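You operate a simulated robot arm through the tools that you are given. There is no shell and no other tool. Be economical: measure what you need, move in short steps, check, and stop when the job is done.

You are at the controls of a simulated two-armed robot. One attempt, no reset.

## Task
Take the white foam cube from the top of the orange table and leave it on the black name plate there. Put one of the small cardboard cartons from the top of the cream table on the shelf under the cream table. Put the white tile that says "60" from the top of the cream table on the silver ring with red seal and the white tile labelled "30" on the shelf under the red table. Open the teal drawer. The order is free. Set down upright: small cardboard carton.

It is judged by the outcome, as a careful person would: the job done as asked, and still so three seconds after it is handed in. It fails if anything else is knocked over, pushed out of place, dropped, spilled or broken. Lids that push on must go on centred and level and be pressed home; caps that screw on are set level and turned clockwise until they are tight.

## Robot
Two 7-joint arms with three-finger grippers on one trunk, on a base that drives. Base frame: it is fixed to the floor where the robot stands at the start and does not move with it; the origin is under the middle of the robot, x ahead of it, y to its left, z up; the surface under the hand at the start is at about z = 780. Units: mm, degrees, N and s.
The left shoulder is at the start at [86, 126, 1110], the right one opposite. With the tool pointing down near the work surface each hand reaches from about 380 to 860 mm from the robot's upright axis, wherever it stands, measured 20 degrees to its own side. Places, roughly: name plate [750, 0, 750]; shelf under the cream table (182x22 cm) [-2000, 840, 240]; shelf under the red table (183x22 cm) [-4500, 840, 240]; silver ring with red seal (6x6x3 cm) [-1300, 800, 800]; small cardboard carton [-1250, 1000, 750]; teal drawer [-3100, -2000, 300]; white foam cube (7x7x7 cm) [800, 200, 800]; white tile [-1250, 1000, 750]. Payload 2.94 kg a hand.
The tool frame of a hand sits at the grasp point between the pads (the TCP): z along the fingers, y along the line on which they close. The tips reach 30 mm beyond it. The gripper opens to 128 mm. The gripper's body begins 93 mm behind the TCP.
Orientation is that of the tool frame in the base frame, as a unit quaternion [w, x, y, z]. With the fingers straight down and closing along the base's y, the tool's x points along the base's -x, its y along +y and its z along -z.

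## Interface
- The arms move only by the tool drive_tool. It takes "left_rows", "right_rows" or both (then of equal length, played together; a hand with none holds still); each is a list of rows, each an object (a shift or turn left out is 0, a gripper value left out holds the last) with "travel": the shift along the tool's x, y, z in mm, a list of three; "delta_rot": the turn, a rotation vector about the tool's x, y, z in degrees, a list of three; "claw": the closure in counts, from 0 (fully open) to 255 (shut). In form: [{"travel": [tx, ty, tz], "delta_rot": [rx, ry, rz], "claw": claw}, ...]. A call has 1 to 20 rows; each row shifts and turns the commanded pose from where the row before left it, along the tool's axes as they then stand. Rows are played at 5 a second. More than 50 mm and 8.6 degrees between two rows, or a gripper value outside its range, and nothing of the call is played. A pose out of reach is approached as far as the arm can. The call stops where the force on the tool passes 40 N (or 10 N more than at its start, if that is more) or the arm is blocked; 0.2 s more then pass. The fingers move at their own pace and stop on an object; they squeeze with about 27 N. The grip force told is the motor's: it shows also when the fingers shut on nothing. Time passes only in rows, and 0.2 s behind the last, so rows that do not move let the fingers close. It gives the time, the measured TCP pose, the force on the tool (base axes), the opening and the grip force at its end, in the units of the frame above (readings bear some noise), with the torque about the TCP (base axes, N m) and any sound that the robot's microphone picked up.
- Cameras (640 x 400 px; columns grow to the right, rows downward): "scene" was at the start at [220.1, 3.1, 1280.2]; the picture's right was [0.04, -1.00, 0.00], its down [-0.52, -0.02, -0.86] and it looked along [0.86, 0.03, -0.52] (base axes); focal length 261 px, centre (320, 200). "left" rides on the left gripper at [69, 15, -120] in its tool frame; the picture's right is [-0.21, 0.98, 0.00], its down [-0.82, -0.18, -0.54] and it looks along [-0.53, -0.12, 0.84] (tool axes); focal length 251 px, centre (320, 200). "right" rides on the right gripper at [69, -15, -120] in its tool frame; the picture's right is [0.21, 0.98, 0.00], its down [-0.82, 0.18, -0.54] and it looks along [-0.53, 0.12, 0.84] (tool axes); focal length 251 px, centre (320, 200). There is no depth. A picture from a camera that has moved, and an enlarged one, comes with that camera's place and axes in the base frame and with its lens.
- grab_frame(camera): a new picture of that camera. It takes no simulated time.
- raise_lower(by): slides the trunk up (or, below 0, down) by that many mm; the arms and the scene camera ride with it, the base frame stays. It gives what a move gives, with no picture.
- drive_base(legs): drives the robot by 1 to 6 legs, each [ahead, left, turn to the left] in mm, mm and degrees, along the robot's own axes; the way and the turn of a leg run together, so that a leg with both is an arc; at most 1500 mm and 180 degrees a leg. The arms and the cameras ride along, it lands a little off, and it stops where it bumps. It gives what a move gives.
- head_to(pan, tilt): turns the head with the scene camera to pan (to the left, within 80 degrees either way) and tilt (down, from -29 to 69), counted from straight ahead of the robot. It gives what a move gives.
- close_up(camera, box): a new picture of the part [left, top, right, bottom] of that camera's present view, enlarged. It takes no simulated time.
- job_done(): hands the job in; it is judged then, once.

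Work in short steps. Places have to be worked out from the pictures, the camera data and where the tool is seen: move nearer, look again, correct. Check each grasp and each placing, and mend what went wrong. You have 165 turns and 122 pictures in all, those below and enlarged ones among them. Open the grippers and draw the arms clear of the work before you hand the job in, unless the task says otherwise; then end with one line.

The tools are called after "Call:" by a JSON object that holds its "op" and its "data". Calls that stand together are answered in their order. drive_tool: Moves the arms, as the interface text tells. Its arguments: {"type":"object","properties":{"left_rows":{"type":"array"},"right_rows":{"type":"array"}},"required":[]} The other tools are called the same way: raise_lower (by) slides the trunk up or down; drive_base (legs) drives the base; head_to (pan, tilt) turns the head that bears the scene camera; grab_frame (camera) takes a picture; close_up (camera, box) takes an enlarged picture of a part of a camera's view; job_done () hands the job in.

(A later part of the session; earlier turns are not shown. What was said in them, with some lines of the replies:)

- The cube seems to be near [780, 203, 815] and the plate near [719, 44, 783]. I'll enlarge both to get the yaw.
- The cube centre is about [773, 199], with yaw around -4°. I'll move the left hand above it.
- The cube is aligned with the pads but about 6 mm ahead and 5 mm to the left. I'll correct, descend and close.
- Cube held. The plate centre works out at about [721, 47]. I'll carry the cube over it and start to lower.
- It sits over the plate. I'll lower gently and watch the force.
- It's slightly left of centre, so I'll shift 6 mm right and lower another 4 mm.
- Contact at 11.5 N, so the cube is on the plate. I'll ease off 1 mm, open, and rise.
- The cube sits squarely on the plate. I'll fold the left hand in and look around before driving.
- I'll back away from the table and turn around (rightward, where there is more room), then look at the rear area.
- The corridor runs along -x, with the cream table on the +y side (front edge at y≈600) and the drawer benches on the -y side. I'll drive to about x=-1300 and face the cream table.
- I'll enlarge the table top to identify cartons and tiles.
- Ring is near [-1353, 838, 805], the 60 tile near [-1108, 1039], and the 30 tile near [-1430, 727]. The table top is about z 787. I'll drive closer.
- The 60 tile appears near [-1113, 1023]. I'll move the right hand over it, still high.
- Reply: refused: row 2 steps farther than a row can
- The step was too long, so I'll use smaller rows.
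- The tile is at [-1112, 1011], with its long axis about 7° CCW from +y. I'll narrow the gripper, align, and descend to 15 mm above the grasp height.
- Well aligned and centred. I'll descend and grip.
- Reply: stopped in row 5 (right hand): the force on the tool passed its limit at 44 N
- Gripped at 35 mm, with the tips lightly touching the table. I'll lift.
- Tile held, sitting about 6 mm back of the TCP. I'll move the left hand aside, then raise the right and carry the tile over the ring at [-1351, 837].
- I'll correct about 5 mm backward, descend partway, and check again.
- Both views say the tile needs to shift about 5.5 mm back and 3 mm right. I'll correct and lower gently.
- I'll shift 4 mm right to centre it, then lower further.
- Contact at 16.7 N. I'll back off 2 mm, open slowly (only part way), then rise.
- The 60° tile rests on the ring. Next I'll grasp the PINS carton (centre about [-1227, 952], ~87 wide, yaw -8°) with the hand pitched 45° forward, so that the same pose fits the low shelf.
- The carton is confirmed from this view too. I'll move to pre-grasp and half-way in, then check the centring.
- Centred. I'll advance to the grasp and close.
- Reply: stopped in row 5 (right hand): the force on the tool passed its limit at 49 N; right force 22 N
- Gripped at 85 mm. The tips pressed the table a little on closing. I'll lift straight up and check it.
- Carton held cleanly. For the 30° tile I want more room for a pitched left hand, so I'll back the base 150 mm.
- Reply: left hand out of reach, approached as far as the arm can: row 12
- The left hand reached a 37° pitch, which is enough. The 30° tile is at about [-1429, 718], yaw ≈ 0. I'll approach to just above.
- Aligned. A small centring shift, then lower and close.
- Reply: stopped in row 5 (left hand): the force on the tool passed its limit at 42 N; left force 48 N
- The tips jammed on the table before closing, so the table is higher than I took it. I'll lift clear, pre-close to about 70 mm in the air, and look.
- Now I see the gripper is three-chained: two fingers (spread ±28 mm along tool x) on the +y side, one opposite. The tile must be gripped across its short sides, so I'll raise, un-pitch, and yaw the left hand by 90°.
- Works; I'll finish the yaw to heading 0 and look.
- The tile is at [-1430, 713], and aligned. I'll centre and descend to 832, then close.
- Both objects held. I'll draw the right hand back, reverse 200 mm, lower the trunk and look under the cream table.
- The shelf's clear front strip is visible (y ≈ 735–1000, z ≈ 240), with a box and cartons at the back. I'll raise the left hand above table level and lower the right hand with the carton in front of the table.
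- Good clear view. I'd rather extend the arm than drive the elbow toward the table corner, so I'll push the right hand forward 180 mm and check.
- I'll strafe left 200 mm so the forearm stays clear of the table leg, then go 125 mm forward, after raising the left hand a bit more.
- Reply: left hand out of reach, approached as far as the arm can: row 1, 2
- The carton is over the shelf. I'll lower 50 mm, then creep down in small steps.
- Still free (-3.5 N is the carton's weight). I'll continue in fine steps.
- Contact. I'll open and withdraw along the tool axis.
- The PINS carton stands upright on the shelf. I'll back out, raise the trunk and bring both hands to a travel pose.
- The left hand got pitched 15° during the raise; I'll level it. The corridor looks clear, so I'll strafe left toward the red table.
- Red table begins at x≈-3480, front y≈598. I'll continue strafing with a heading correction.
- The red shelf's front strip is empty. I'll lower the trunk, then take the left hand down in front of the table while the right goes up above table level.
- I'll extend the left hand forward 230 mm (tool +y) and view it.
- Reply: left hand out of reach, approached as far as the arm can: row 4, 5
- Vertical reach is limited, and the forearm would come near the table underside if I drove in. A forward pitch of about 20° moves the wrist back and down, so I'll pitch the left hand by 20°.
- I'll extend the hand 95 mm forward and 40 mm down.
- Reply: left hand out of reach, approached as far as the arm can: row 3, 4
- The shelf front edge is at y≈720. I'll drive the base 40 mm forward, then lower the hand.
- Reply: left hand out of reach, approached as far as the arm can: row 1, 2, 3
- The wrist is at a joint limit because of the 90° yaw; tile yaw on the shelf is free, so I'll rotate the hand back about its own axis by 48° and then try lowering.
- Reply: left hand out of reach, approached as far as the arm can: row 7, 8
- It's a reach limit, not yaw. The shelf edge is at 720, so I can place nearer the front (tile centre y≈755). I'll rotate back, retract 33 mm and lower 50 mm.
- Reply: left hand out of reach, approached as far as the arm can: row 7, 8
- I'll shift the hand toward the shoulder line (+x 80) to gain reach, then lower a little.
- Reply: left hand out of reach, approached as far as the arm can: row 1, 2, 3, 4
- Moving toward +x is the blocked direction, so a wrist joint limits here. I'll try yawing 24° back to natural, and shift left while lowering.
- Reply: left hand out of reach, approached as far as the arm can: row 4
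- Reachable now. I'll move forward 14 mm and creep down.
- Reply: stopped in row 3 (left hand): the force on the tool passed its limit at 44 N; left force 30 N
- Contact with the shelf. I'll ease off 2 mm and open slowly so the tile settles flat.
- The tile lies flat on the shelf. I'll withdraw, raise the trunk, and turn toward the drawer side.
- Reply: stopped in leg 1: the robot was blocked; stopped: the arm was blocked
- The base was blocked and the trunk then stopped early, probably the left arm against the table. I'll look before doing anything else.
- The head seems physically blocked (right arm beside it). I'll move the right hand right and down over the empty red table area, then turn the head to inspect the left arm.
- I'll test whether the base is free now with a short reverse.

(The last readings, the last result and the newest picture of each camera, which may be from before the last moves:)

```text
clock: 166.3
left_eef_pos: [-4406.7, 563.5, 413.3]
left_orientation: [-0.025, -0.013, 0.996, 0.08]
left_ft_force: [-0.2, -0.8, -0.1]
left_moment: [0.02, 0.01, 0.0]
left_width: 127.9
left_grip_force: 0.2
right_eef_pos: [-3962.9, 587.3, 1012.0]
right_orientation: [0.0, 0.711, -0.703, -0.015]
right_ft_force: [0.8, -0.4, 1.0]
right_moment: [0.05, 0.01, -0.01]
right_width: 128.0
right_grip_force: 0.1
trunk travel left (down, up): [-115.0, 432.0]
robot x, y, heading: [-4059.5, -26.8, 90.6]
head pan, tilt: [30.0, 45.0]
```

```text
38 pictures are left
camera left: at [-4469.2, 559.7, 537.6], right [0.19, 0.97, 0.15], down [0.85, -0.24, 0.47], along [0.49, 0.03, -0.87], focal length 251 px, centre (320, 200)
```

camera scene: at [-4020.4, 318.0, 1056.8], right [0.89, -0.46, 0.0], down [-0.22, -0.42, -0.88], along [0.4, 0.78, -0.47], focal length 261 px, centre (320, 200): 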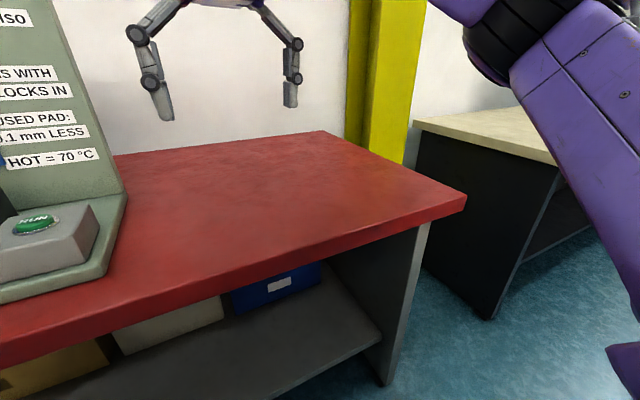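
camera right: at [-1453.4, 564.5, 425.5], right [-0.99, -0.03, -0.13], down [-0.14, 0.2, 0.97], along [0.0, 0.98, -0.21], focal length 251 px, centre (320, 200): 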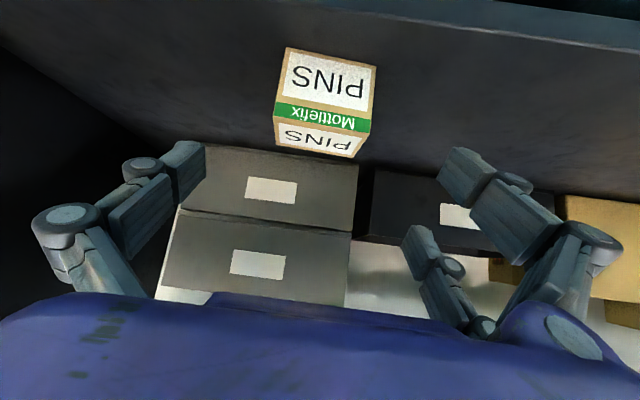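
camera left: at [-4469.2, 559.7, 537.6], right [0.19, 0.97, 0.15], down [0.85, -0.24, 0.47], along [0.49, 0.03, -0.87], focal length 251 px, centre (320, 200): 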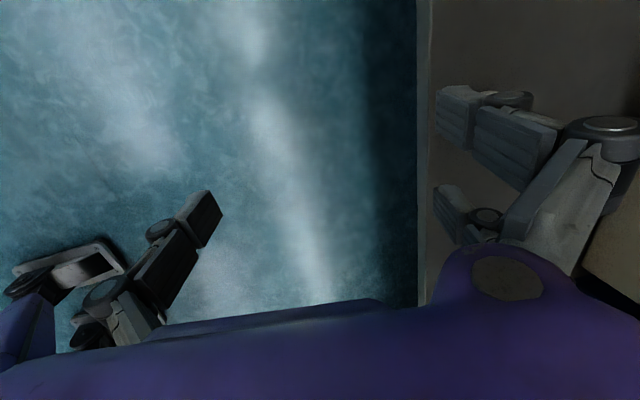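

The base is free again. I'll reverse further to clear the table, then recheck the head.

Call:
{"op": "drive_base", "data": {"legs": [[-110, 0, 0]]}}

Call:
{"op": "head_to", "data": {"pan": 10, "tilt": 35}}

Call:
{"op": "grab_frame", "data": {"camera": "scene"}}

```text
clock: 167.5
left_eef_pos: [-4407.1, 451.3, 413.6]
left_orientation: [-0.024, -0.013, 0.996, 0.08]
left_ft_force: [-0.5, 0.2, 0.5]
left_moment: [0.05, 0.02, 0.02]
left_width: 128.0
left_grip_force: 0.2
right_eef_pos: [-3962.6, 474.7, 1012.1]
right_orientation: [-0.001, 0.711, -0.703, -0.015]
right_ft_force: [0.2, -0.5, 0.3]
right_moment: [0.06, 0.0, -0.02]
right_width: 127.9
right_grip_force: 0.0
trunk travel left (down, up): [-115.0, 432.0]
robot x, y, heading: [-4060.1, -136.2, 90.6]
head pan, tilt: [30.0, 45.0]
```

```text
clock: 168.3
left_eef_pos: [-4405.7, 450.8, 413.5]
left_orientation: [-0.025, -0.013, 0.996, 0.08]
left_ft_force: [0.0, 0.1, 0.6]
left_moment: [0.03, 0.02, 0.0]
left_width: 128.0
left_grip_force: 0.1
right_eef_pos: [-3962.2, 475.0, 1009.5]
right_orientation: [-0.001, 0.712, -0.702, -0.015]
right_ft_force: [0.4, 0.0, 0.7]
right_moment: [0.0, 0.02, 0.06]
right_width: 127.9
right_grip_force: 0.1
trunk travel left (down, up): [-115.0, 432.0]
robot x, y, heading: [-4059.4, -136.7, 90.2]
head pan, tilt: [10.0, 35.0]
```

```text
37 pictures are left
camera scene: at [-4019.2, 143.9, 1056.4], right [0.89, -0.46, 0.0], down [-0.22, -0.42, -0.88], along [0.4, 0.78, -0.47], focal length 261 px, centre (320, 200)
```

scene: 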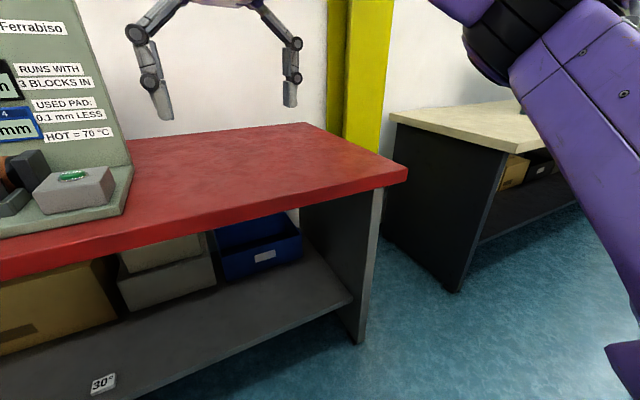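

The tile is in place on the shelf. I'll raise the trunk to the starting height and bring both hands toward their starting poses, to free the head.

Call:
{"op": "raise_lower", "data": {"by": 210}}

Call:
{"op": "drive_tool", "data": {"left_rows": [{"travel": [0, 0, -40]}, {"travel": [0, 0, -40]}, {"travel": [0, 0, -40]}, {"travel": [0, 0, -40]}, {"travel": [0, 0, -40]}, {"travel": [0, 0, -40]}, {"travel": [0, 0, -40]}, {"travel": [0, 0, -40]}, {"travel": [0, 0, -40]}, {"travel": [0, 0, -40]}, {}], "right_rows": [{"travel": [28, -10, 36]}, {"travel": [28, -10, 36]}, {"travel": [28, -10, 36]}, {"travel": [28, -10, 36]}, {"travel": [20, -5, 36]}, {}, {}, {}, {}, {}, {}]}}

Call:
{"op": "head_to", "data": {"pan": 0, "tilt": 30}}

Call:
{"op": "grab_frame", "data": {"camera": "scene"}}

```text
clock: 170.6
left_eef_pos: [-4406.1, 461.9, 638.9]
left_orientation: [-0.025, -0.013, 0.995, 0.098]
left_ft_force: [0.1, -0.8, 1.1]
left_moment: [0.02, -0.02, 0.01]
left_width: 127.9
left_grip_force: 0.0
right_eef_pos: [-3961.8, 475.9, 1221.4]
right_orientation: [0.0, 0.711, -0.703, -0.015]
right_ft_force: [-0.3, -0.3, -1.2]
right_moment: [-0.03, -0.01, -0.04]
right_width: 128.1
right_grip_force: 0.0
trunk travel left (down, up): [-325.0, 222.0]
robot x, y, heading: [-4058.1, -132.7, 90.4]
head pan, tilt: [10.0, 35.0]
```

```text
clock: 172.9
left_eef_pos: [-4385.1, 382.9, 1030.8]
left_orientation: [-0.024, -0.013, 0.995, 0.097]
left_ft_force: [-0.9, -0.3, 0.5]
left_moment: [0.0, 0.01, -0.02]
left_width: 127.9
left_grip_force: 0.1
right_eef_pos: [-3919.6, 344.9, 1039.4]
right_orientation: [-0.001, 0.711, -0.703, -0.014]
right_ft_force: [-0.5, 0.7, 0.1]
right_moment: [-0.05, 0.02, -0.05]
right_width: 127.8
right_grip_force: 0.0
trunk travel left (down, up): [-325.0, 222.0]
robot x, y, heading: [-4060.3, -134.0, 90.4]
head pan, tilt: [10.0, 35.0]
```

```text
clock: 173.7
left_eef_pos: [-4386.6, 382.7, 1029.5]
left_orientation: [-0.025, -0.013, 0.995, 0.098]
left_ft_force: [-0.4, 0.1, -0.6]
left_moment: [0.01, 0.01, 0.0]
left_width: 128.0
left_grip_force: 0.0
right_eef_pos: [-3919.5, 344.7, 1040.2]
right_orientation: [-0.001, 0.711, -0.703, -0.015]
right_ft_force: [0.1, 0.2, 0.2]
right_moment: [0.02, 0.01, -0.06]
right_width: 128.0
right_grip_force: 0.0
trunk travel left (down, up): [-325.0, 222.0]
robot x, y, heading: [-4059.5, -139.9, 90.3]
head pan, tilt: [0.0, 30.0]
```

```text
36 pictures are left
camera scene: at [-4061.1, 83.0, 1281.9], right [1.0, 0.01, 0.0], down [0.0, -0.5, -0.87], along [-0.01, 0.87, -0.5], focal length 261 px, centre (320, 200)
```

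scene: 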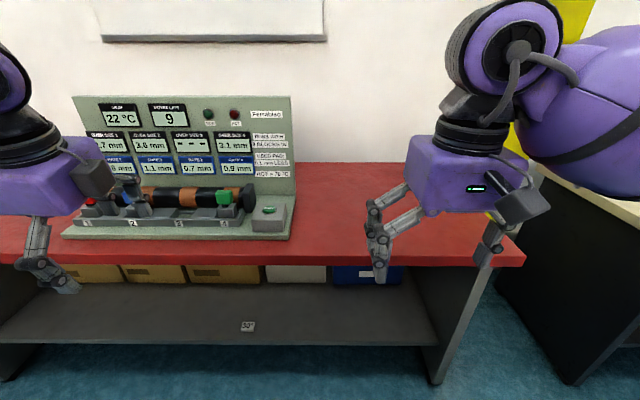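

The head is free and all on the red table is in place. I'll square the left hand up, then turn the robot right by 90° and look at the other side.

Call:
{"op": "drive_tool", "data": {"left_rows": [{"delta_rot": [5.6, 0, 0], "travel": [-20, -10, 0]}, {"delta_rot": [5.6, 0, 0], "travel": [-20, -10, 0]}, {"delta_rot": [0, 0, -8.2], "travel": [-20, -10, 0]}, {"delta_rot": [0, 0, -8.2]}, {"delta_rot": [0, 0, -8.2]}, {"delta_rot": [0, 0, -8.2]}, {"delta_rot": [0, 0, -8.2]}, {"delta_rot": [0, 0, -8.2]}, {"delta_rot": [0, 0, -8.2]}, {"delta_rot": [0, 0, -8.2]}, {"delta_rot": [0, 0, -8.2]}, {"delta_rot": [0, 0, -8.2]}, {"delta_rot": [0, 0, -8]}, {}]}}

Call:
{"op": "drive_base", "data": {"legs": [[0, 0, -90]]}}

Call:
{"op": "head_to", "data": {"pan": -50, "tilt": 20}}

Call:
{"op": "grab_frame", "data": {"camera": "scene"}}

```text
clock: 176.7
left_eef_pos: [-4324.7, 357.1, 1025.1]
left_orientation: [0.017, 0.719, -0.695, -0.018]
left_ft_force: [0.4, -0.6, -0.5]
left_moment: [0.01, -0.02, 0.0]
left_width: 128.0
left_grip_force: 0.1
right_eef_pos: [-3919.4, 343.9, 1039.9]
right_orientation: [-0.001, 0.711, -0.703, -0.014]
right_ft_force: [0.5, 0.3, 0.0]
right_moment: [0.02, 0.03, 0.01]
right_width: 127.8
right_grip_force: 0.1
trunk travel left (down, up): [-325.0, 222.0]
robot x, y, heading: [-4057.4, -138.9, 90.4]
head pan, tilt: [0.0, 30.0]
```

```text
clock: 181.0
left_eef_pos: [-3558.0, 113.7, 1025.2]
left_orientation: [0.0, -0.001, 1.0, 0.023]
left_ft_force: [-0.2, -0.2, 0.3]
left_moment: [0.0, -0.02, 0.0]
left_width: 128.1
left_grip_force: 0.2
right_eef_pos: [-3582.4, -292.2, 1041.3]
right_orientation: [0.012, 0.008, 1.0, 0.01]
right_ft_force: [0.4, -0.6, -0.1]
right_moment: [-0.01, -0.01, -0.01]
right_width: 127.9
right_grip_force: 0.1
trunk travel left (down, up): [-325.0, 222.0]
robot x, y, heading: [-4062.6, -136.7, -1.4]
head pan, tilt: [0.0, 30.0]
```

```text
clock: 182.1
left_eef_pos: [-3557.8, 113.2, 1026.0]
left_orientation: [0.001, -0.002, 1.0, 0.023]
left_ft_force: [0.9, 0.5, 0.1]
left_moment: [0.0, -0.03, 0.0]
left_width: 128.2
left_grip_force: 0.0
right_eef_pos: [-3581.3, -292.1, 1039.6]
right_orientation: [0.012, 0.009, 1.0, 0.01]
right_ft_force: [-0.3, 0.3, 0.8]
right_moment: [0.0, 0.0, -0.02]
right_width: 127.7
right_grip_force: 0.0
trunk travel left (down, up): [-325.0, 222.0]
robot x, y, heading: [-4057.6, -135.4, -1.4]
head pan, tilt: [-50.0, 20.0]
```

```text
35 pictures are left
camera scene: at [-3871.5, -212.9, 1297.9], right [-0.78, -0.63, 0.0], down [-0.21, 0.27, -0.94], along [0.59, -0.73, -0.34], focal length 261 px, centre (320, 200)
```

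scene: 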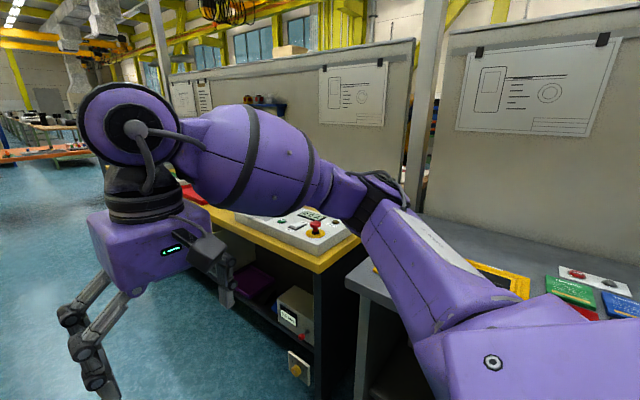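

The drawer side lies behind the partition, so I'll drive back along the corridor to its open end and go around.

Call:
{"op": "drive_base", "data": {"legs": [[0, 0, 1.4], [1400, 0, 0], [1400, 0, 0], [640, 0, 0]]}}

Call:
{"op": "head_to", "data": {"pan": -60, "tilt": 15}}

Call:
{"op": "grab_frame", "data": {"camera": "scene"}}

```text
clock: 199.5
left_eef_pos: [-70.0, 216.8, 1025.2]
left_orientation: [0.0, -0.037, 0.999, 0.023]
left_ft_force: [0.7, -0.7, -0.4]
left_moment: [0.01, 0.02, 0.01]
left_width: 127.8
left_grip_force: 0.0
right_eef_pos: [-65.5, -187.6, 1040.2]
right_orientation: [0.011, -0.028, 1.0, 0.01]
right_ft_force: [0.8, -0.4, -0.6]
right_moment: [0.0, -0.03, 0.0]
right_width: 128.2
right_grip_force: 0.0
trunk travel left (down, up): [-325.0, 222.0]
robot x, y, heading: [-553.1, -66.1, 2.7]
head pan, tilt: [-50.0, 20.0]
```

```text
clock: 200.3
left_eef_pos: [-70.0, 216.8, 1025.5]
left_orientation: [0.0, -0.036, 0.999, 0.024]
left_ft_force: [0.2, 1.1, -0.3]
left_moment: [0.02, 0.04, -0.02]
left_width: 128.0
left_grip_force: 0.1
right_eef_pos: [-64.4, -188.4, 1039.5]
right_orientation: [0.011, -0.027, 1.0, 0.01]
right_ft_force: [0.4, 0.4, 0.1]
right_moment: [0.0, 0.03, 0.0]
right_width: 128.1
right_grip_force: 0.0
trunk travel left (down, up): [-325.0, 222.0]
robot x, y, heading: [-551.9, -67.0, 2.8]
head pan, tilt: [-60.0, 15.0]
```

```text
34 pictures are left
camera scene: at [-372.1, -140.4, 1306.1], right [-0.84, -0.54, 0.0], down [-0.14, 0.22, -0.97], along [0.52, -0.81, -0.26], focal length 261 px, centre (320, 200)
```

scene: 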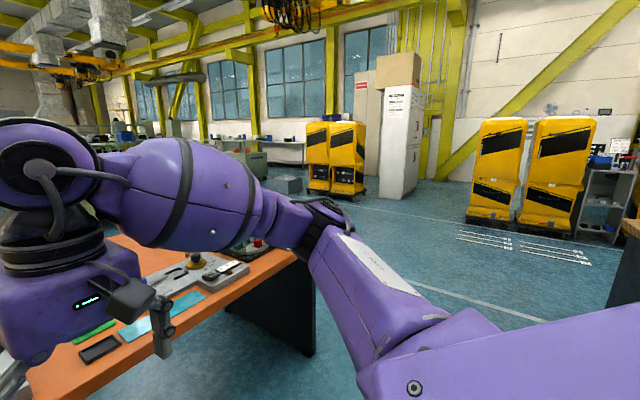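

I'll move to the middle of the passage, face -y and drive through, then look right.

Call:
{"op": "drive_base", "data": {"legs": [[180, 0, -2.7], [0, 0, -90], [1400, 0, 0]]}}

Call:
{"op": "head_to", "data": {"pan": -65, "tilt": 15}}

Call:
{"op": "grab_frame", "data": {"camera": "scene"}}

```text
clock: 212.3
left_eef_pos: [-144.8, -1980.7, 1025.4]
left_orientation: [0.017, 0.702, 0.712, 0.016]
left_ft_force: [-0.8, -0.5, -0.9]
left_moment: [-0.03, -0.02, -0.02]
left_width: 127.8
left_grip_force: 0.0
right_eef_pos: [-547.9, -1962.3, 1039.6]
right_orientation: [0.015, 0.708, 0.706, -0.001]
right_ft_force: [-1.0, 0.2, -0.1]
right_moment: [-0.01, 0.0, 0.0]
right_width: 128.2
right_grip_force: 0.0
trunk travel left (down, up): [-325.0, 222.0]
robot x, y, heading: [-398.2, -1481.6, -90.6]
head pan, tilt: [-60.0, 15.0]
```

```text
clock: 213.0
left_eef_pos: [-143.0, -1980.4, 1025.1]
left_orientation: [0.017, 0.702, 0.712, 0.016]
left_ft_force: [0.5, 0.4, -0.9]
left_moment: [0.0, -0.03, -0.01]
left_width: 128.1
left_grip_force: 0.1
right_eef_pos: [-548.5, -1962.8, 1038.9]
right_orientation: [0.015, 0.708, 0.706, -0.001]
right_ft_force: [-0.1, 0.5, 0.1]
right_moment: [0.0, -0.01, -0.02]
right_width: 128.0
right_grip_force: 0.1
trunk travel left (down, up): [-325.0, 222.0]
robot x, y, heading: [-399.7, -1482.9, -90.7]
head pan, tilt: [-65.0, 15.0]
```

```text
33 pictures are left
camera scene: at [-486.3, -1651.0, 1306.1], right [-0.41, 0.91, 0.0], down [0.24, 0.11, -0.97], along [-0.88, -0.4, -0.26], focal length 261 px, centre (320, 200)
```

scene: 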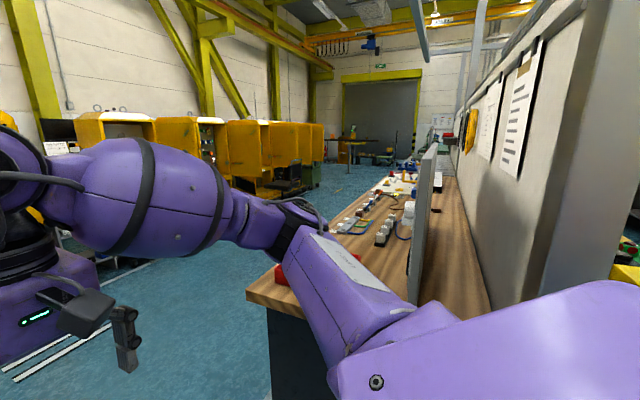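

The wooden bench's front edge is at y≈-2100. I'll drive to lane y≈-2750, face -x, and go toward x≈-3000.

Call:
{"op": "drive_base", "data": {"legs": [[1270, 0, 0], [0, 0, -89.4], [1300, 0, 0]]}}

Call:
{"op": "head_to", "data": {"pan": 40, "tilt": 20}}

Call:
{"op": "head_to", "data": {"pan": -40, "tilt": 20}}

Call:
{"op": "grab_frame", "data": {"camera": "scene"}}

```text
clock: 229.1
left_eef_pos: [-2185.1, -3023.2, 1024.5]
left_orientation: [0.023, 0.999, 0.023, 0.0]
left_ft_force: [0.0, 0.4, 0.0]
left_moment: [0.02, -0.03, 0.03]
left_width: 127.9
left_grip_force: 0.1
right_eef_pos: [-2179.6, -2618.7, 1040.5]
right_orientation: [0.01, 1.0, 0.013, -0.012]
right_ft_force: [-0.4, 0.2, 0.1]
right_moment: [0.01, -0.02, -0.01]
right_width: 128.1
right_grip_force: 0.0
trunk travel left (down, up): [-325.0, 222.0]
robot x, y, heading: [-1697.7, -2754.5, -179.1]
head pan, tilt: [-65.0, 15.0]
```

```text
clock: 230.9
left_eef_pos: [-2186.3, -3023.8, 1026.4]
left_orientation: [0.024, 0.999, 0.023, 0.0]
left_ft_force: [0.3, -0.9, 0.7]
left_moment: [-0.01, 0.04, -0.03]
left_width: 128.0
left_grip_force: 0.0
right_eef_pos: [-2180.6, -2618.6, 1040.8]
right_orientation: [0.009, 1.0, 0.012, -0.012]
right_ft_force: [-0.6, -0.5, -0.1]
right_moment: [0.02, 0.03, -0.03]
right_width: 127.8
right_grip_force: 0.0
trunk travel left (down, up): [-325.0, 222.0]
robot x, y, heading: [-1699.8, -2754.3, -178.9]
head pan, tilt: [40.0, 20.0]
```

```text
clock: 232.4
left_eef_pos: [-2185.4, -3023.8, 1025.3]
left_orientation: [0.024, 0.999, 0.022, 0.0]
left_ft_force: [-0.7, -0.1, -0.3]
left_moment: [0.01, 0.0, -0.01]
left_width: 128.0
left_grip_force: 0.1
right_eef_pos: [-2179.9, -2618.3, 1039.2]
right_orientation: [0.01, 1.0, 0.012, -0.01]
right_ft_force: [0.6, -0.3, 0.4]
right_moment: [-0.04, -0.02, -0.02]
right_width: 127.9
right_grip_force: 0.1
trunk travel left (down, up): [-325.0, 222.0]
robot x, y, heading: [-1697.1, -2756.1, -179.2]
head pan, tilt: [-40.0, 20.0]
```

```text
32 pictures are left
camera scene: at [-1898.0, -2697.3, 1297.9], right [0.63, 0.78, 0.0], down [0.27, -0.21, -0.94], along [-0.73, 0.59, -0.34], focal length 261 px, centre (320, 200)
```

scene: 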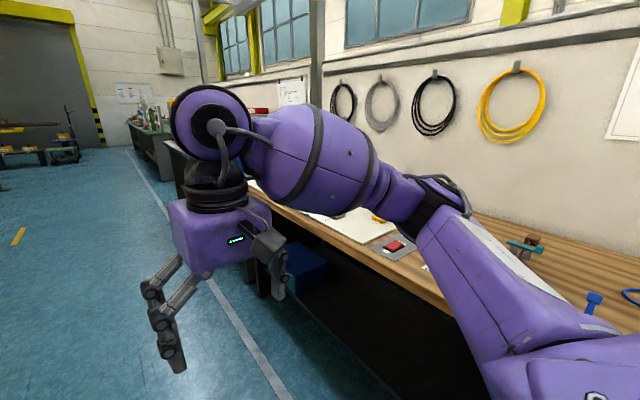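

The lane is clear. I'll continue 1350 mm and turn right to face the bench.

Call:
{"op": "drive_base", "data": {"legs": [[1350, 0, 0], [0, 0, -90.5]]}}

Call:
{"op": "head_to", "data": {"pan": 0, "tilt": 35}}

Call:
{"op": "grab_frame", "data": {"camera": "scene"}}

```text
clock: 243.1
left_eef_pos: [-3325.3, -2272.1, 1024.7]
left_orientation: [0.016, 0.715, -0.699, -0.016]
left_ft_force: [0.6, 0.7, 0.3]
left_moment: [-0.01, 0.01, -0.04]
left_width: 127.9
left_grip_force: 0.1
right_eef_pos: [-2920.8, -2287.0, 1040.3]
right_orientation: [-0.001, 0.709, -0.705, -0.015]
right_ft_force: [-0.1, -0.2, -0.5]
right_moment: [-0.01, 0.0, 0.0]
right_width: 128.0
right_grip_force: 0.1
trunk travel left (down, up): [-325.0, 222.0]
robot x, y, heading: [-3064.1, -2770.5, 89.7]
head pan, tilt: [-40.0, 20.0]
```

```text
clock: 244.2
left_eef_pos: [-3325.4, -2271.9, 1025.5]
left_orientation: [0.016, 0.716, -0.698, -0.017]
left_ft_force: [-0.2, 1.2, 1.3]
left_moment: [-0.03, -0.03, -0.02]
left_width: 128.2
left_grip_force: 0.1
right_eef_pos: [-2920.5, -2286.7, 1040.6]
right_orientation: [0.0, 0.708, -0.706, -0.015]
right_ft_force: [0.4, -0.4, 0.2]
right_moment: [0.01, 0.01, 0.0]
right_width: 127.9
right_grip_force: 0.0
trunk travel left (down, up): [-325.0, 222.0]
robot x, y, heading: [-3067.0, -2770.1, 90.1]
head pan, tilt: [0.0, 35.0]
```

```text
31 pictures are left
camera scene: at [-3064.4, -2550.7, 1274.1], right [1.0, 0.0, 0.0], down [0.0, -0.57, -0.82], along [0.0, 0.82, -0.57], focal length 261 px, centre (320, 200)
```

scene: 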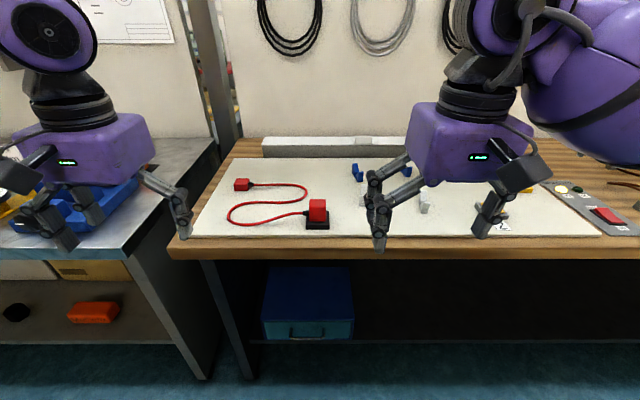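

The blue cabinet with a teal drawer front sits under the bench at about column 308. I'll enlarge it.

Call:
{"op": "close_up", "data": {"camera": "scene", "box": [240, 250, 380, 360]}}

```text
3.64 times, centred on (310, 305) of scene
camera zoom: at [-3064.4, -2550.7, 1274.1], right [1.0, 0.0, 0.0], down [0.0, -0.57, -0.82], along [0.0, 0.82, -0.57], focal length 949 px, centre (356, -182)
```

zoom: 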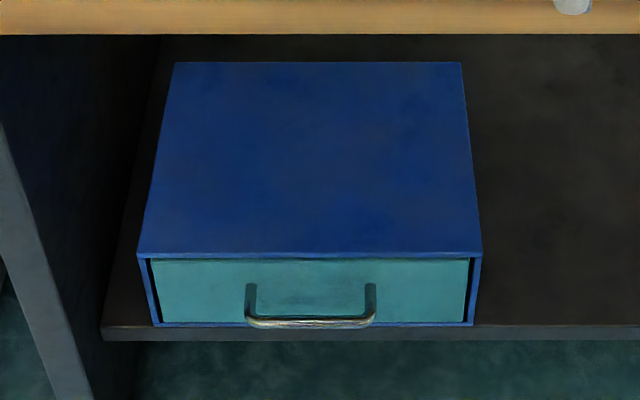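

The handle is a horizontal bar at about [-3110, -2054, 312], on a drawer face at y≈-2021. I'll pull it with the right hand rolled 90° (closing vertically), so first strafe left and test the roll and pitch up here.

Call:
{"op": "drive_base", "data": {"legs": [[0, 110, 0]]}}

Call:
{"op": "drive_tool", "data": {"right_rows": [{"travel": [-40, 0, 0], "claw": 90}, {"travel": [-40, 0, 0]}, {"travel": [-40, 0, 0]}, {"delta_rot": [0, 0, -8.2]}, {"delta_rot": [0, 0, -8.2]}, {"delta_rot": [0, 0, -8.2]}, {"delta_rot": [0, 0, -8.2]}, {"delta_rot": [0, 0, -8.2]}, {"delta_rot": [0, 0, -8.2]}, {"delta_rot": [0, 0, -8.2]}, {"delta_rot": [0, 0, -8.2]}, {"delta_rot": [0, 0, -8.2]}, {"delta_rot": [0, 0, -8.2]}, {"delta_rot": [0, 0, -8]}, {}]}}

Call:
{"op": "drive_tool", "data": {"right_rows": [{"delta_rot": [7.5, 0, 0]}, {"delta_rot": [7.5, 0, 0]}, {"delta_rot": [7.5, 0, 0]}, {"delta_rot": [7.5, 0, 0]}, {"delta_rot": [7.5, 0, 0]}, {"delta_rot": [7.5, 0, 0]}, {"delta_rot": [7.5, 0, 0]}, {"delta_rot": [7.5, 0, 0]}, {}]}}

```text
clock: 245.8
left_eef_pos: [-3433.4, -2271.6, 1025.7]
left_orientation: [0.016, 0.715, -0.699, -0.017]
left_ft_force: [-0.4, 0.2, 0.7]
left_moment: [-0.04, -0.04, -0.03]
left_width: 128.0
left_grip_force: 0.1
right_eef_pos: [-3028.4, -2288.5, 1040.0]
right_orientation: [-0.002, 0.708, -0.706, -0.015]
right_ft_force: [-0.4, 0.1, -0.4]
right_moment: [0.02, -0.02, -0.02]
right_width: 128.1
right_grip_force: 0.0
trunk travel left (down, up): [-325.0, 222.0]
robot x, y, heading: [-3176.1, -2770.5, 89.6]
head pan, tilt: [0.0, 35.0]
```

```text
clock: 249.0
left_eef_pos: [-3434.0, -2271.7, 1024.8]
left_orientation: [0.016, 0.714, -0.699, -0.017]
left_ft_force: [-0.4, 0.1, -0.7]
left_moment: [0.01, -0.01, 0.03]
left_width: 128.1
left_grip_force: 0.0
right_eef_pos: [-3120.7, -2318.0, 1043.3]
right_orientation: [-0.012, 1.0, -0.025, -0.01]
right_ft_force: [-0.9, -0.3, 0.2]
right_moment: [-0.05, 0.03, 0.0]
right_width: 82.7
right_grip_force: 0.1
right hand out of reach, approached as far as the arm can: row 10, 11, 12, 13, 14
trunk travel left (down, up): [-325.0, 222.0]
robot x, y, heading: [-3175.4, -2763.1, 90.1]
head pan, tilt: [0.0, 35.0]
```

```text
clock: 251.0
left_eef_pos: [-3434.4, -2272.9, 1025.3]
left_orientation: [0.017, 0.715, -0.699, -0.017]
left_ft_force: [0.1, 0.2, -0.5]
left_moment: [0.02, 0.03, 0.01]
left_width: 127.9
left_grip_force: 0.2
right_eef_pos: [-3121.3, -2318.3, 1043.6]
right_orientation: [-0.27, 0.962, -0.027, -0.004]
right_ft_force: [0.5, -0.1, 1.3]
right_moment: [0.01, 0.03, -0.01]
right_width: 82.6
right_grip_force: 0.1
right hand out of reach, approached as far as the arm can: row 5, 6, 7, 8
trunk travel left (down, up): [-325.0, 222.0]
robot x, y, heading: [-3175.7, -2767.7, 89.7]
head pan, tilt: [0.0, 35.0]
```

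The roll works but the pitch stopped at 31° here. I'll lower the trunk and extend down and forward, where more pitch should be reachable.

Call:
{"op": "raise_lower", "data": {"by": -320}}

Call:
{"op": "drive_tool", "data": {"right_rows": [{"travel": [1.2, 4.4, 39]}, {"travel": [1.2, 4.4, 39]}, {"travel": [1.2, 4.4, 39]}, {"travel": [1.2, 4.4, 39]}, {"travel": [1.2, 4.4, 39]}, {"travel": [1.2, 4.4, 39]}, {"travel": [1.2, 4.4, 39]}, {"travel": [1.2, 4.4, 39]}, {"delta_rot": [7.5, 0, 0]}, {"delta_rot": [7.5, 0, 0]}, {"delta_rot": [7.5, 0, 0]}, {}]}}

Call:
{"op": "grab_frame", "data": {"camera": "scene"}}

Call:
{"op": "grab_frame", "data": {"camera": "right"}}

```text
clock: 254.2
left_eef_pos: [-3433.6, -2271.7, 706.3]
left_orientation: [0.017, 0.715, -0.699, -0.017]
left_ft_force: [-0.3, -1.0, -0.2]
left_moment: [0.02, -0.03, -0.02]
left_width: 128.1
left_grip_force: 0.1
right_eef_pos: [-3120.6, -2265.7, 643.0]
right_orientation: [-0.153, 0.988, -0.029, 0.0]
right_ft_force: [0.4, -0.7, -0.7]
right_moment: [0.01, 0.03, -0.04]
right_width: 83.0
right_grip_force: 0.1
trunk travel left (down, up): [-5.0, 542.0]
robot x, y, heading: [-3172.1, -2766.4, 89.6]
head pan, tilt: [0.0, 35.0]
```

```text
clock: 256.8
left_eef_pos: [-3433.9, -2271.3, 705.7]
left_orientation: [0.016, 0.715, -0.699, -0.016]
left_ft_force: [-0.6, 0.5, 0.5]
left_moment: [0.03, -0.04, -0.01]
left_width: 128.2
left_grip_force: 0.1
right_eef_pos: [-3125.1, -2215.0, 331.2]
right_orientation: [-0.313, 0.949, -0.028, -0.006]
right_ft_force: [0.3, 0.0, -0.8]
right_moment: [0.0, -0.02, 0.01]
right_width: 82.7
right_grip_force: 0.0
right hand out of reach, approached as far as the arm can: row 11
trunk travel left (down, up): [-5.0, 542.0]
robot x, y, heading: [-3175.0, -2770.1, 89.8]
head pan, tilt: [0.0, 35.0]
```

```text
29 pictures are left
camera scene: at [-3173.1, -2449.0, 942.5], right [1.0, 0.0, 0.0], down [0.0, -0.57, -0.82], along [0.0, 0.82, -0.57], focal length 261 px, centre (320, 200)
```

scene: 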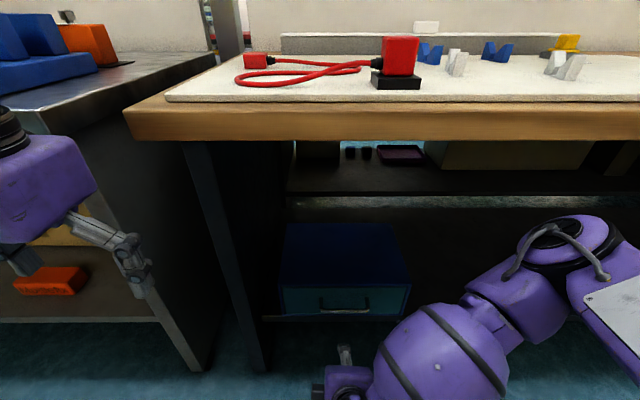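

```text
28 pictures are left
camera right: at [-3056.7, -2277.6, 434.4], right [0.16, -0.8, -0.58], down [-0.83, -0.43, 0.35], along [-0.53, 0.43, -0.73], focal length 251 px, centre (320, 200)
```

right: 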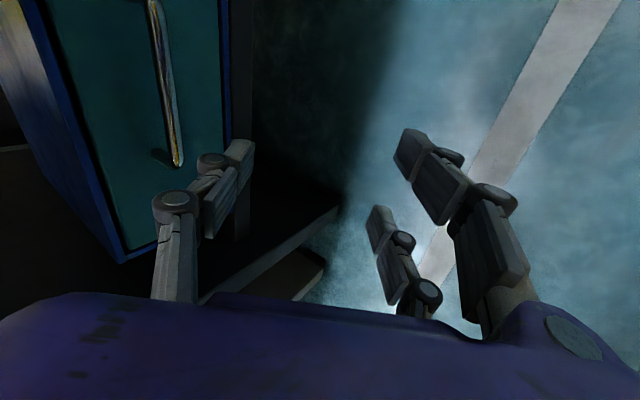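

The hand is rolled, pitched 37°. I estimate the bar at [-3110, -2055, 325]. I'll raise back along the tool axis, then extend forward with the arm (not the base, to keep the elbow off the bench) to a point above and in front of the handle.

Call:
{"op": "drive_tool", "data": {"right_rows": [{"travel": [5, 0, -38], "claw": 136}, {"travel": [5, 0, -38]}, {"travel": [5, -26, 19]}, {"travel": [0, -26, 19]}, {"travel": [0, -26, 19]}, {"travel": [0, -24, 19]}, {}]}}

Call:
{"op": "grab_frame", "data": {"camera": "right"}}

Call:
{"op": "grab_frame", "data": {"camera": "scene"}}

```text
clock: 258.4
left_eef_pos: [-3433.6, -2272.2, 706.7]
left_orientation: [0.016, 0.715, -0.699, -0.017]
left_ft_force: [0.3, -0.5, -0.4]
left_moment: [0.0, -0.02, 0.02]
left_width: 128.0
left_grip_force: 0.1
right_eef_pos: [-3090.9, -2125.5, 401.9]
right_orientation: [-0.343, 0.939, -0.028, 0.005]
right_ft_force: [0.0, 0.1, 0.8]
right_moment: [0.01, 0.01, 0.01]
right_width: 59.8
right_grip_force: 0.0
trunk travel left (down, up): [-5.0, 542.0]
robot x, y, heading: [-3176.7, -2765.7, 89.8]
head pan, tilt: [0.0, 35.0]
```

```text
27 pictures are left
camera right: at [-3024.3, -2195.5, 502.6], right [0.17, -0.76, -0.63], down [-0.84, -0.44, 0.31], along [-0.51, 0.48, -0.71], focal length 251 px, centre (320, 200)
```

right: 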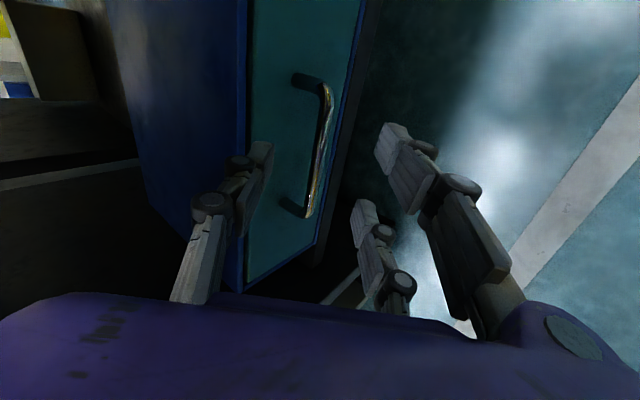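

```text
26 pictures are left
camera scene: at [-3173.3, -2449.1, 942.5], right [1.0, 0.0, 0.0], down [0.0, -0.57, -0.82], along [0.0, 0.82, -0.57], focal length 261 px, centre (320, 200)
```

scene: 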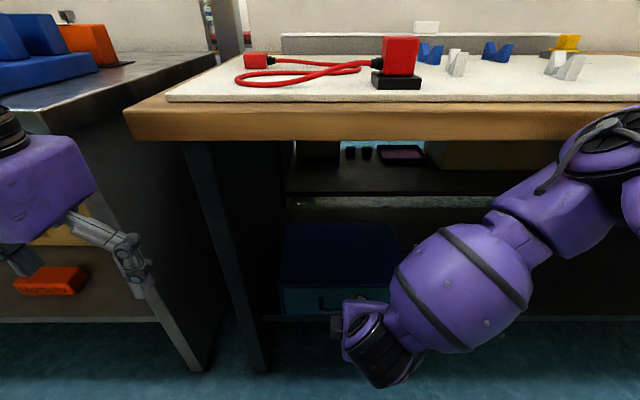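

Clear view: the bar spans x −3177…−3052, near y −2066, z 332. I'll shift to line up the upper finger with the gap behind the bar, then advance partway.

Call:
{"op": "drive_tool", "data": {"right_rows": [{"travel": [-23, 22, 0]}, {"travel": [0, 0, 38]}, {}]}}

Call:
{"op": "grab_frame", "data": {"camera": "right"}}

```text
clock: 259.2
left_eef_pos: [-3434.4, -2271.5, 705.8]
left_orientation: [0.016, 0.715, -0.699, -0.017]
left_ft_force: [-0.1, -1.3, 0.0]
left_moment: [-0.04, -0.02, 0.03]
left_width: 128.1
left_grip_force: 0.1
right_eef_pos: [-3112.9, -2118.0, 356.9]
right_orientation: [-0.344, 0.939, -0.029, 0.005]
right_ft_force: [0.3, -0.1, -0.5]
right_moment: [0.02, 0.02, 0.01]
right_width: 59.7
right_grip_force: 0.0
trunk travel left (down, up): [-5.0, 542.0]
robot x, y, heading: [-3171.1, -2768.3, 89.7]
head pan, tilt: [0.0, 35.0]
```

```text
25 pictures are left
camera right: at [-3045.8, -2187.5, 458.5], right [0.17, -0.76, -0.63], down [-0.84, -0.44, 0.31], along [-0.51, 0.48, -0.71], focal length 251 px, centre (320, 200)
```

right: 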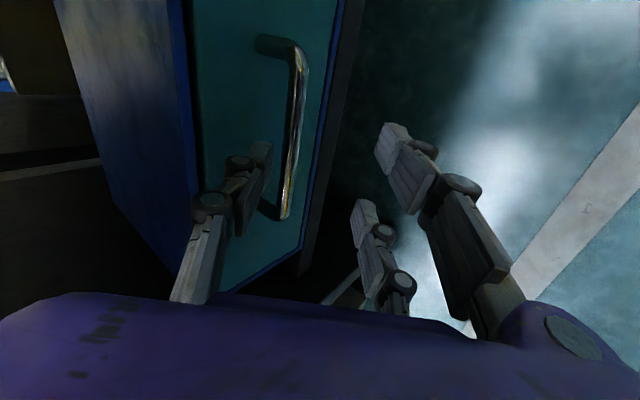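

The upper finger lines up just behind the bar (face ≈ 36 mm beyond the bar). I'll advance the rest.

Call:
{"op": "drive_tool", "data": {"right_rows": [{"travel": [0, -3, 12]}, {"travel": [0, 0, 12]}, {"travel": [0, 0, 10]}, {}]}}

Call:
{"op": "grab_frame", "data": {"camera": "right"}}

```text
clock: 260.2
left_eef_pos: [-3434.1, -2271.7, 705.4]
left_orientation: [0.016, 0.716, -0.698, -0.017]
left_ft_force: [-0.1, 0.0, 0.3]
left_moment: [0.03, 0.01, 0.04]
left_width: 127.9
left_grip_force: 0.0
right_eef_pos: [-3113.3, -2092.7, 334.4]
right_orientation: [-0.343, 0.939, -0.029, 0.005]
right_ft_force: [0.5, -0.6, 0.0]
right_moment: [0.0, 0.01, 0.0]
right_width: 59.9
right_grip_force: 0.1
trunk travel left (down, up): [-5.0, 542.0]
robot x, y, heading: [-3174.7, -2768.4, 90.1]
head pan, tilt: [0.0, 35.0]
```

```text
24 pictures are left
camera right: at [-3046.2, -2162.3, 434.7], right [0.17, -0.76, -0.63], down [-0.84, -0.44, 0.31], along [-0.51, 0.48, -0.71], focal length 251 px, centre (320, 200)
```

right: 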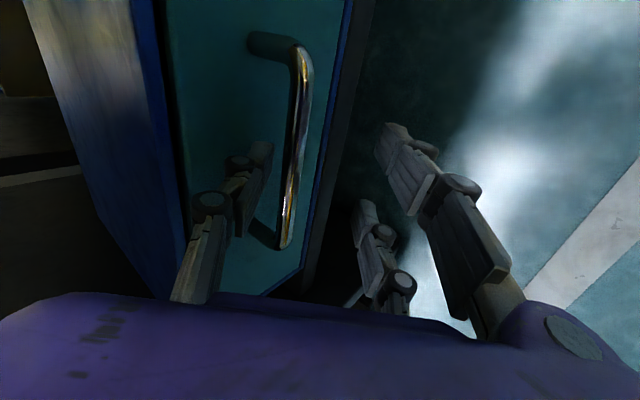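

The upper finger should now be behind the bar. I'll close on it.

Call:
{"op": "drive_tool", "data": {"right_rows": [{"claw": 170}, {"claw": 200}, {"claw": 255}, {}, {}]}}

Call:
{"op": "grab_frame", "data": {"camera": "right"}}

```text
clock: 261.4
left_eef_pos: [-3433.3, -2271.6, 703.3]
left_orientation: [0.017, 0.715, -0.699, -0.017]
left_ft_force: [-0.2, 0.0, 0.5]
left_moment: [-0.01, 0.0, 0.01]
left_width: 127.8
left_grip_force: 0.0
right_eef_pos: [-3111.7, -2093.8, 332.4]
right_orientation: [-0.341, 0.94, -0.027, 0.005]
right_ft_force: [-3.1, -1.0, -11.2]
right_moment: [0.03, -1.37, 1.58]
right_width: 13.8
right_grip_force: 37.0
trunk travel left (down, up): [-5.0, 542.0]
robot x, y, heading: [-3175.3, -2766.3, 89.7]
head pan, tilt: [0.0, 35.0]
```

```text
23 pictures are left
camera right: at [-3046.1, -2163.1, 433.1], right [0.17, -0.76, -0.63], down [-0.84, -0.44, 0.31], along [-0.51, 0.48, -0.72], focal length 251 px, centre (320, 200)
```

right: 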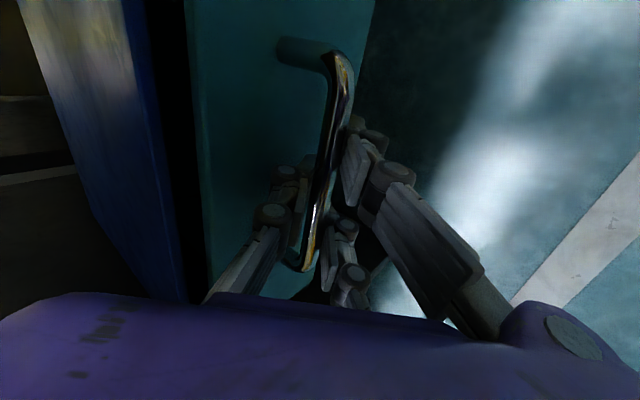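

Gripped on the bar (13.8 mm), and the drawer has already moved slightly. I'll pull by driving the base back.

Call:
{"op": "drive_base", "data": {"legs": [[-100, 0, 0]]}}

Call:
{"op": "grab_frame", "data": {"camera": "scene"}}

```text
clock: 262.5
left_eef_pos: [-3435.2, -2370.6, 704.3]
left_orientation: [0.018, 0.715, -0.699, -0.016]
left_ft_force: [0.0, -0.6, -0.9]
left_moment: [-0.01, 0.03, 0.01]
left_width: 128.0
left_grip_force: 0.1
right_eef_pos: [-3111.6, -2193.6, 331.6]
right_orientation: [-0.342, 0.939, -0.029, 0.006]
right_ft_force: [-1.2, 0.4, -30.1]
right_moment: [0.09, -1.62, 0.75]
right_width: 13.3
right_grip_force: 36.3
trunk travel left (down, up): [-5.0, 542.0]
robot x, y, heading: [-3175.8, -2871.4, 89.8]
head pan, tilt: [0.0, 35.0]
```

```text
22 pictures are left
camera scene: at [-3173.8, -2547.8, 941.8], right [1.0, 0.0, 0.0], down [0.0, -0.58, -0.82], along [0.0, 0.82, -0.58], focal length 261 px, centre (320, 200)
```

scene: 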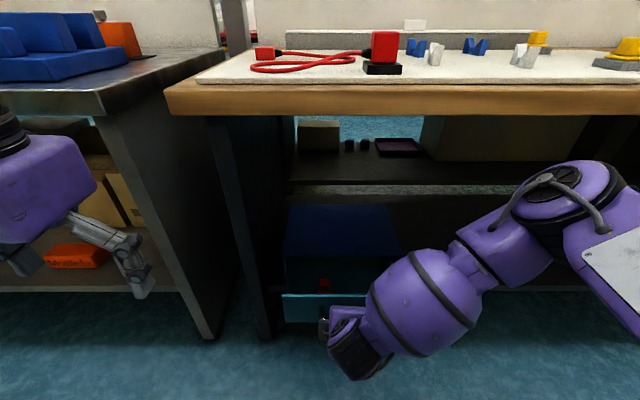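

The drawer is coming out. I'll pull further in a smaller step and check forces.

Call:
{"op": "drive_base", "data": {"legs": [[-60, 0, 0]]}}

Call:
{"op": "grab_frame", "data": {"camera": "right"}}

```text
clock: 263.6
left_eef_pos: [-3435.9, -2434.0, 705.5]
left_orientation: [0.016, 0.715, -0.699, -0.017]
left_ft_force: [-0.8, 0.6, -0.1]
left_moment: [0.0, 0.01, -0.02]
left_width: 128.1
left_grip_force: 0.0
right_eef_pos: [-3112.3, -2255.7, 329.5]
right_orientation: [-0.341, 0.94, -0.024, 0.007]
right_ft_force: [-0.7, 5.3, -7.3]
right_moment: [-0.02, -0.99, 0.73]
right_width: 13.2
right_grip_force: 34.8
trunk travel left (down, up): [-5.0, 542.0]
robot x, y, heading: [-3173.1, -2932.7, 89.9]
head pan, tilt: [0.0, 35.0]
stopped in leg 1: the force on the tool passed its limit at 62 N (the readings are from after the stop); the commanded pose is now the measured one
```

```text
21 pictures are left
camera right: at [-3046.1, -2324.6, 431.2], right [0.17, -0.76, -0.63], down [-0.84, -0.44, 0.3], along [-0.51, 0.48, -0.72], focal length 251 px, centre (320, 200)
```

right: 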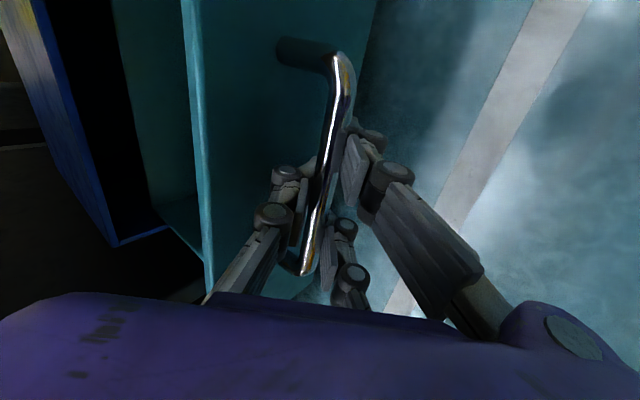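

It reached its stop, about 180 mm open. I'll open the fingers slightly (so as not to push the face) and withdraw along the tool axis.

Call:
{"op": "drive_tool", "data": {"right_rows": [{"claw": 185}, {}, {"travel": [0, 0, -15]}, {"travel": [0, 0, -30]}, {"travel": [0, 0, -40]}, {"travel": [0, 0, -40]}, {}]}}

Call:
{"op": "grab_frame", "data": {"camera": "right"}}

```text
clock: 265.2
left_eef_pos: [-3436.1, -2434.3, 706.1]
left_orientation: [0.017, 0.715, -0.699, -0.017]
left_ft_force: [-0.9, 0.5, 0.5]
left_moment: [-0.02, 0.0, 0.02]
left_width: 127.8
left_grip_force: 0.0
right_eef_pos: [-3112.9, -2335.2, 425.9]
right_orientation: [-0.34, 0.94, -0.027, 0.006]
right_ft_force: [0.8, -0.2, 0.5]
right_moment: [-0.01, 0.0, -0.03]
right_width: 35.5
right_grip_force: 0.1
trunk travel left (down, up): [-5.0, 542.0]
robot x, y, heading: [-3173.8, -2929.8, 90.2]
head pan, tilt: [0.0, 35.0]
```

```text
20 pictures are left
camera right: at [-3047.7, -2404.2, 527.4], right [0.17, -0.76, -0.63], down [-0.84, -0.44, 0.31], along [-0.51, 0.48, -0.72], focal length 251 px, centre (320, 200)
```

right: 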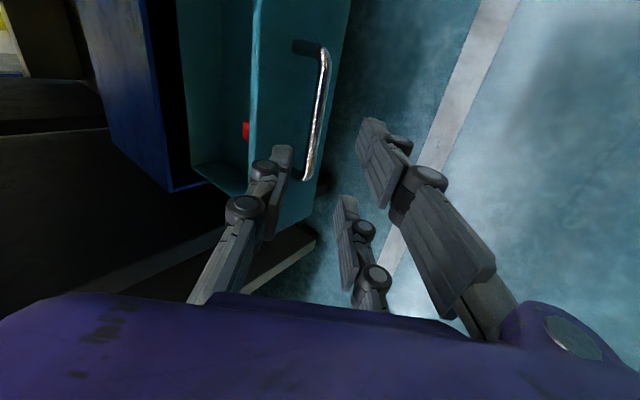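

Released cleanly. I'll back away and view the drawer.

Call:
{"op": "drive_base", "data": {"legs": [[-250, 0, 0]]}}

Call:
{"op": "head_to", "data": {"pan": 0, "tilt": 30}}

Call:
{"op": "grab_frame", "data": {"camera": "scene"}}

```text
clock: 267.0
left_eef_pos: [-3434.2, -2682.1, 705.9]
left_orientation: [0.016, 0.714, -0.699, -0.016]
left_ft_force: [-0.3, -1.1, -0.4]
left_moment: [0.01, -0.03, -0.02]
left_width: 127.9
left_grip_force: 0.2
right_eef_pos: [-3112.8, -2581.6, 424.6]
right_orientation: [-0.341, 0.94, -0.028, 0.007]
right_ft_force: [-0.2, 0.1, -0.3]
right_moment: [0.01, -0.02, -0.01]
right_width: 35.5
right_grip_force: 0.1
trunk travel left (down, up): [-5.0, 542.0]
robot x, y, heading: [-3175.5, -3170.4, 89.4]
head pan, tilt: [0.0, 35.0]
```

```text
clock: 267.7
left_eef_pos: [-3434.9, -2680.2, 704.5]
left_orientation: [0.017, 0.714, -0.7, -0.017]
left_ft_force: [-0.2, -0.8, -0.9]
left_moment: [0.0, 0.0, -0.01]
left_width: 128.3
left_grip_force: 0.0
right_eef_pos: [-3114.8, -2582.4, 425.4]
right_orientation: [-0.341, 0.94, -0.028, 0.007]
right_ft_force: [-0.3, 0.8, 1.4]
right_moment: [0.03, -0.01, 0.04]
right_width: 35.1
right_grip_force: 0.0
trunk travel left (down, up): [-5.0, 542.0]
robot x, y, heading: [-3173.1, -3176.3, 89.8]
head pan, tilt: [0.0, 30.0]
```

```text
19 pictures are left
camera scene: at [-3174.3, -2855.4, 950.3], right [1.0, 0.0, 0.0], down [0.0, -0.5, -0.87], along [0.0, 0.87, -0.5], focal length 261 px, centre (320, 200)
```

scene: 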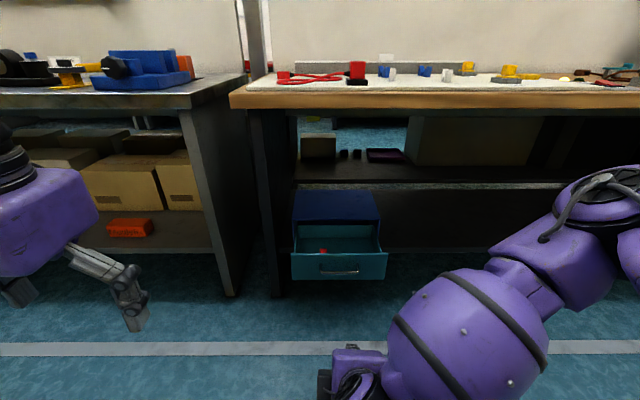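

Call:
{"op": "drive_tool", "data": {"right_rows": [{"claw": 0}, {}, {}]}}

Call:
{"op": "close_up", "data": {"camera": "scene", "box": [270, 170, 410, 300]}}

```text
clock: 268.5
left_eef_pos: [-3435.6, -2679.9, 705.2]
left_orientation: [0.017, 0.714, -0.7, -0.017]
left_ft_force: [0.4, -0.5, -0.1]
left_moment: [-0.03, 0.0, -0.02]
left_width: 128.1
left_grip_force: 0.1
right_eef_pos: [-3113.7, -2582.9, 424.5]
right_orientation: [-0.34, 0.94, -0.027, 0.006]
right_ft_force: [0.0, -0.1, -0.1]
right_moment: [0.02, 0.03, 0.01]
right_width: 127.9
right_grip_force: 0.2
trunk travel left (down, up): [-5.0, 542.0]
robot x, y, heading: [-3176.5, -3177.8, 89.6]
head pan, tilt: [0.0, 30.0]
```

```text
3.08 times, centred on (340, 235) of scene
camera zoom: at [-3174.3, -2855.4, 950.3], right [1.0, 0.0, 0.0], down [0.0, -0.5, -0.87], along [0.0, 0.87, -0.5], focal length 803 px, centre (258, 92)
```

zoom: 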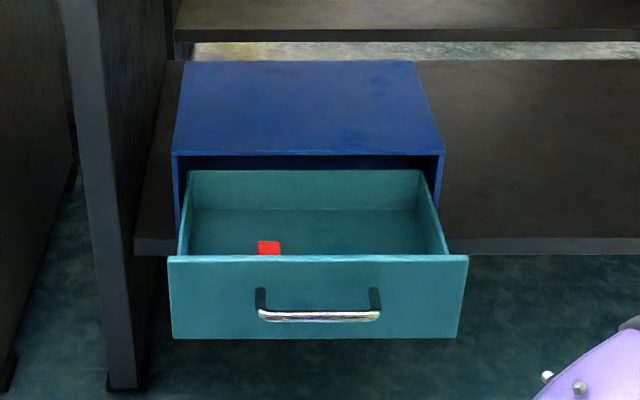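

The drawer is fully open, its cabinet has not moved, and both grippers are open and clear of the work, so I'm handing the job in.

Call:
{"op": "job_done", "data": {}}

```text
The job is handed in.
```

I finished all five tasks and handed the job in: the foam cube is on the name plate, the PINS carton is upright on the cream-table shelf, the "60" tile is on the silver ring, the "30" tile is on the red-table shelf, and the teal drawer is open. The left arm caught on the red table while withdrawing, but everything on that table and its shelf still looked in place afterwards.
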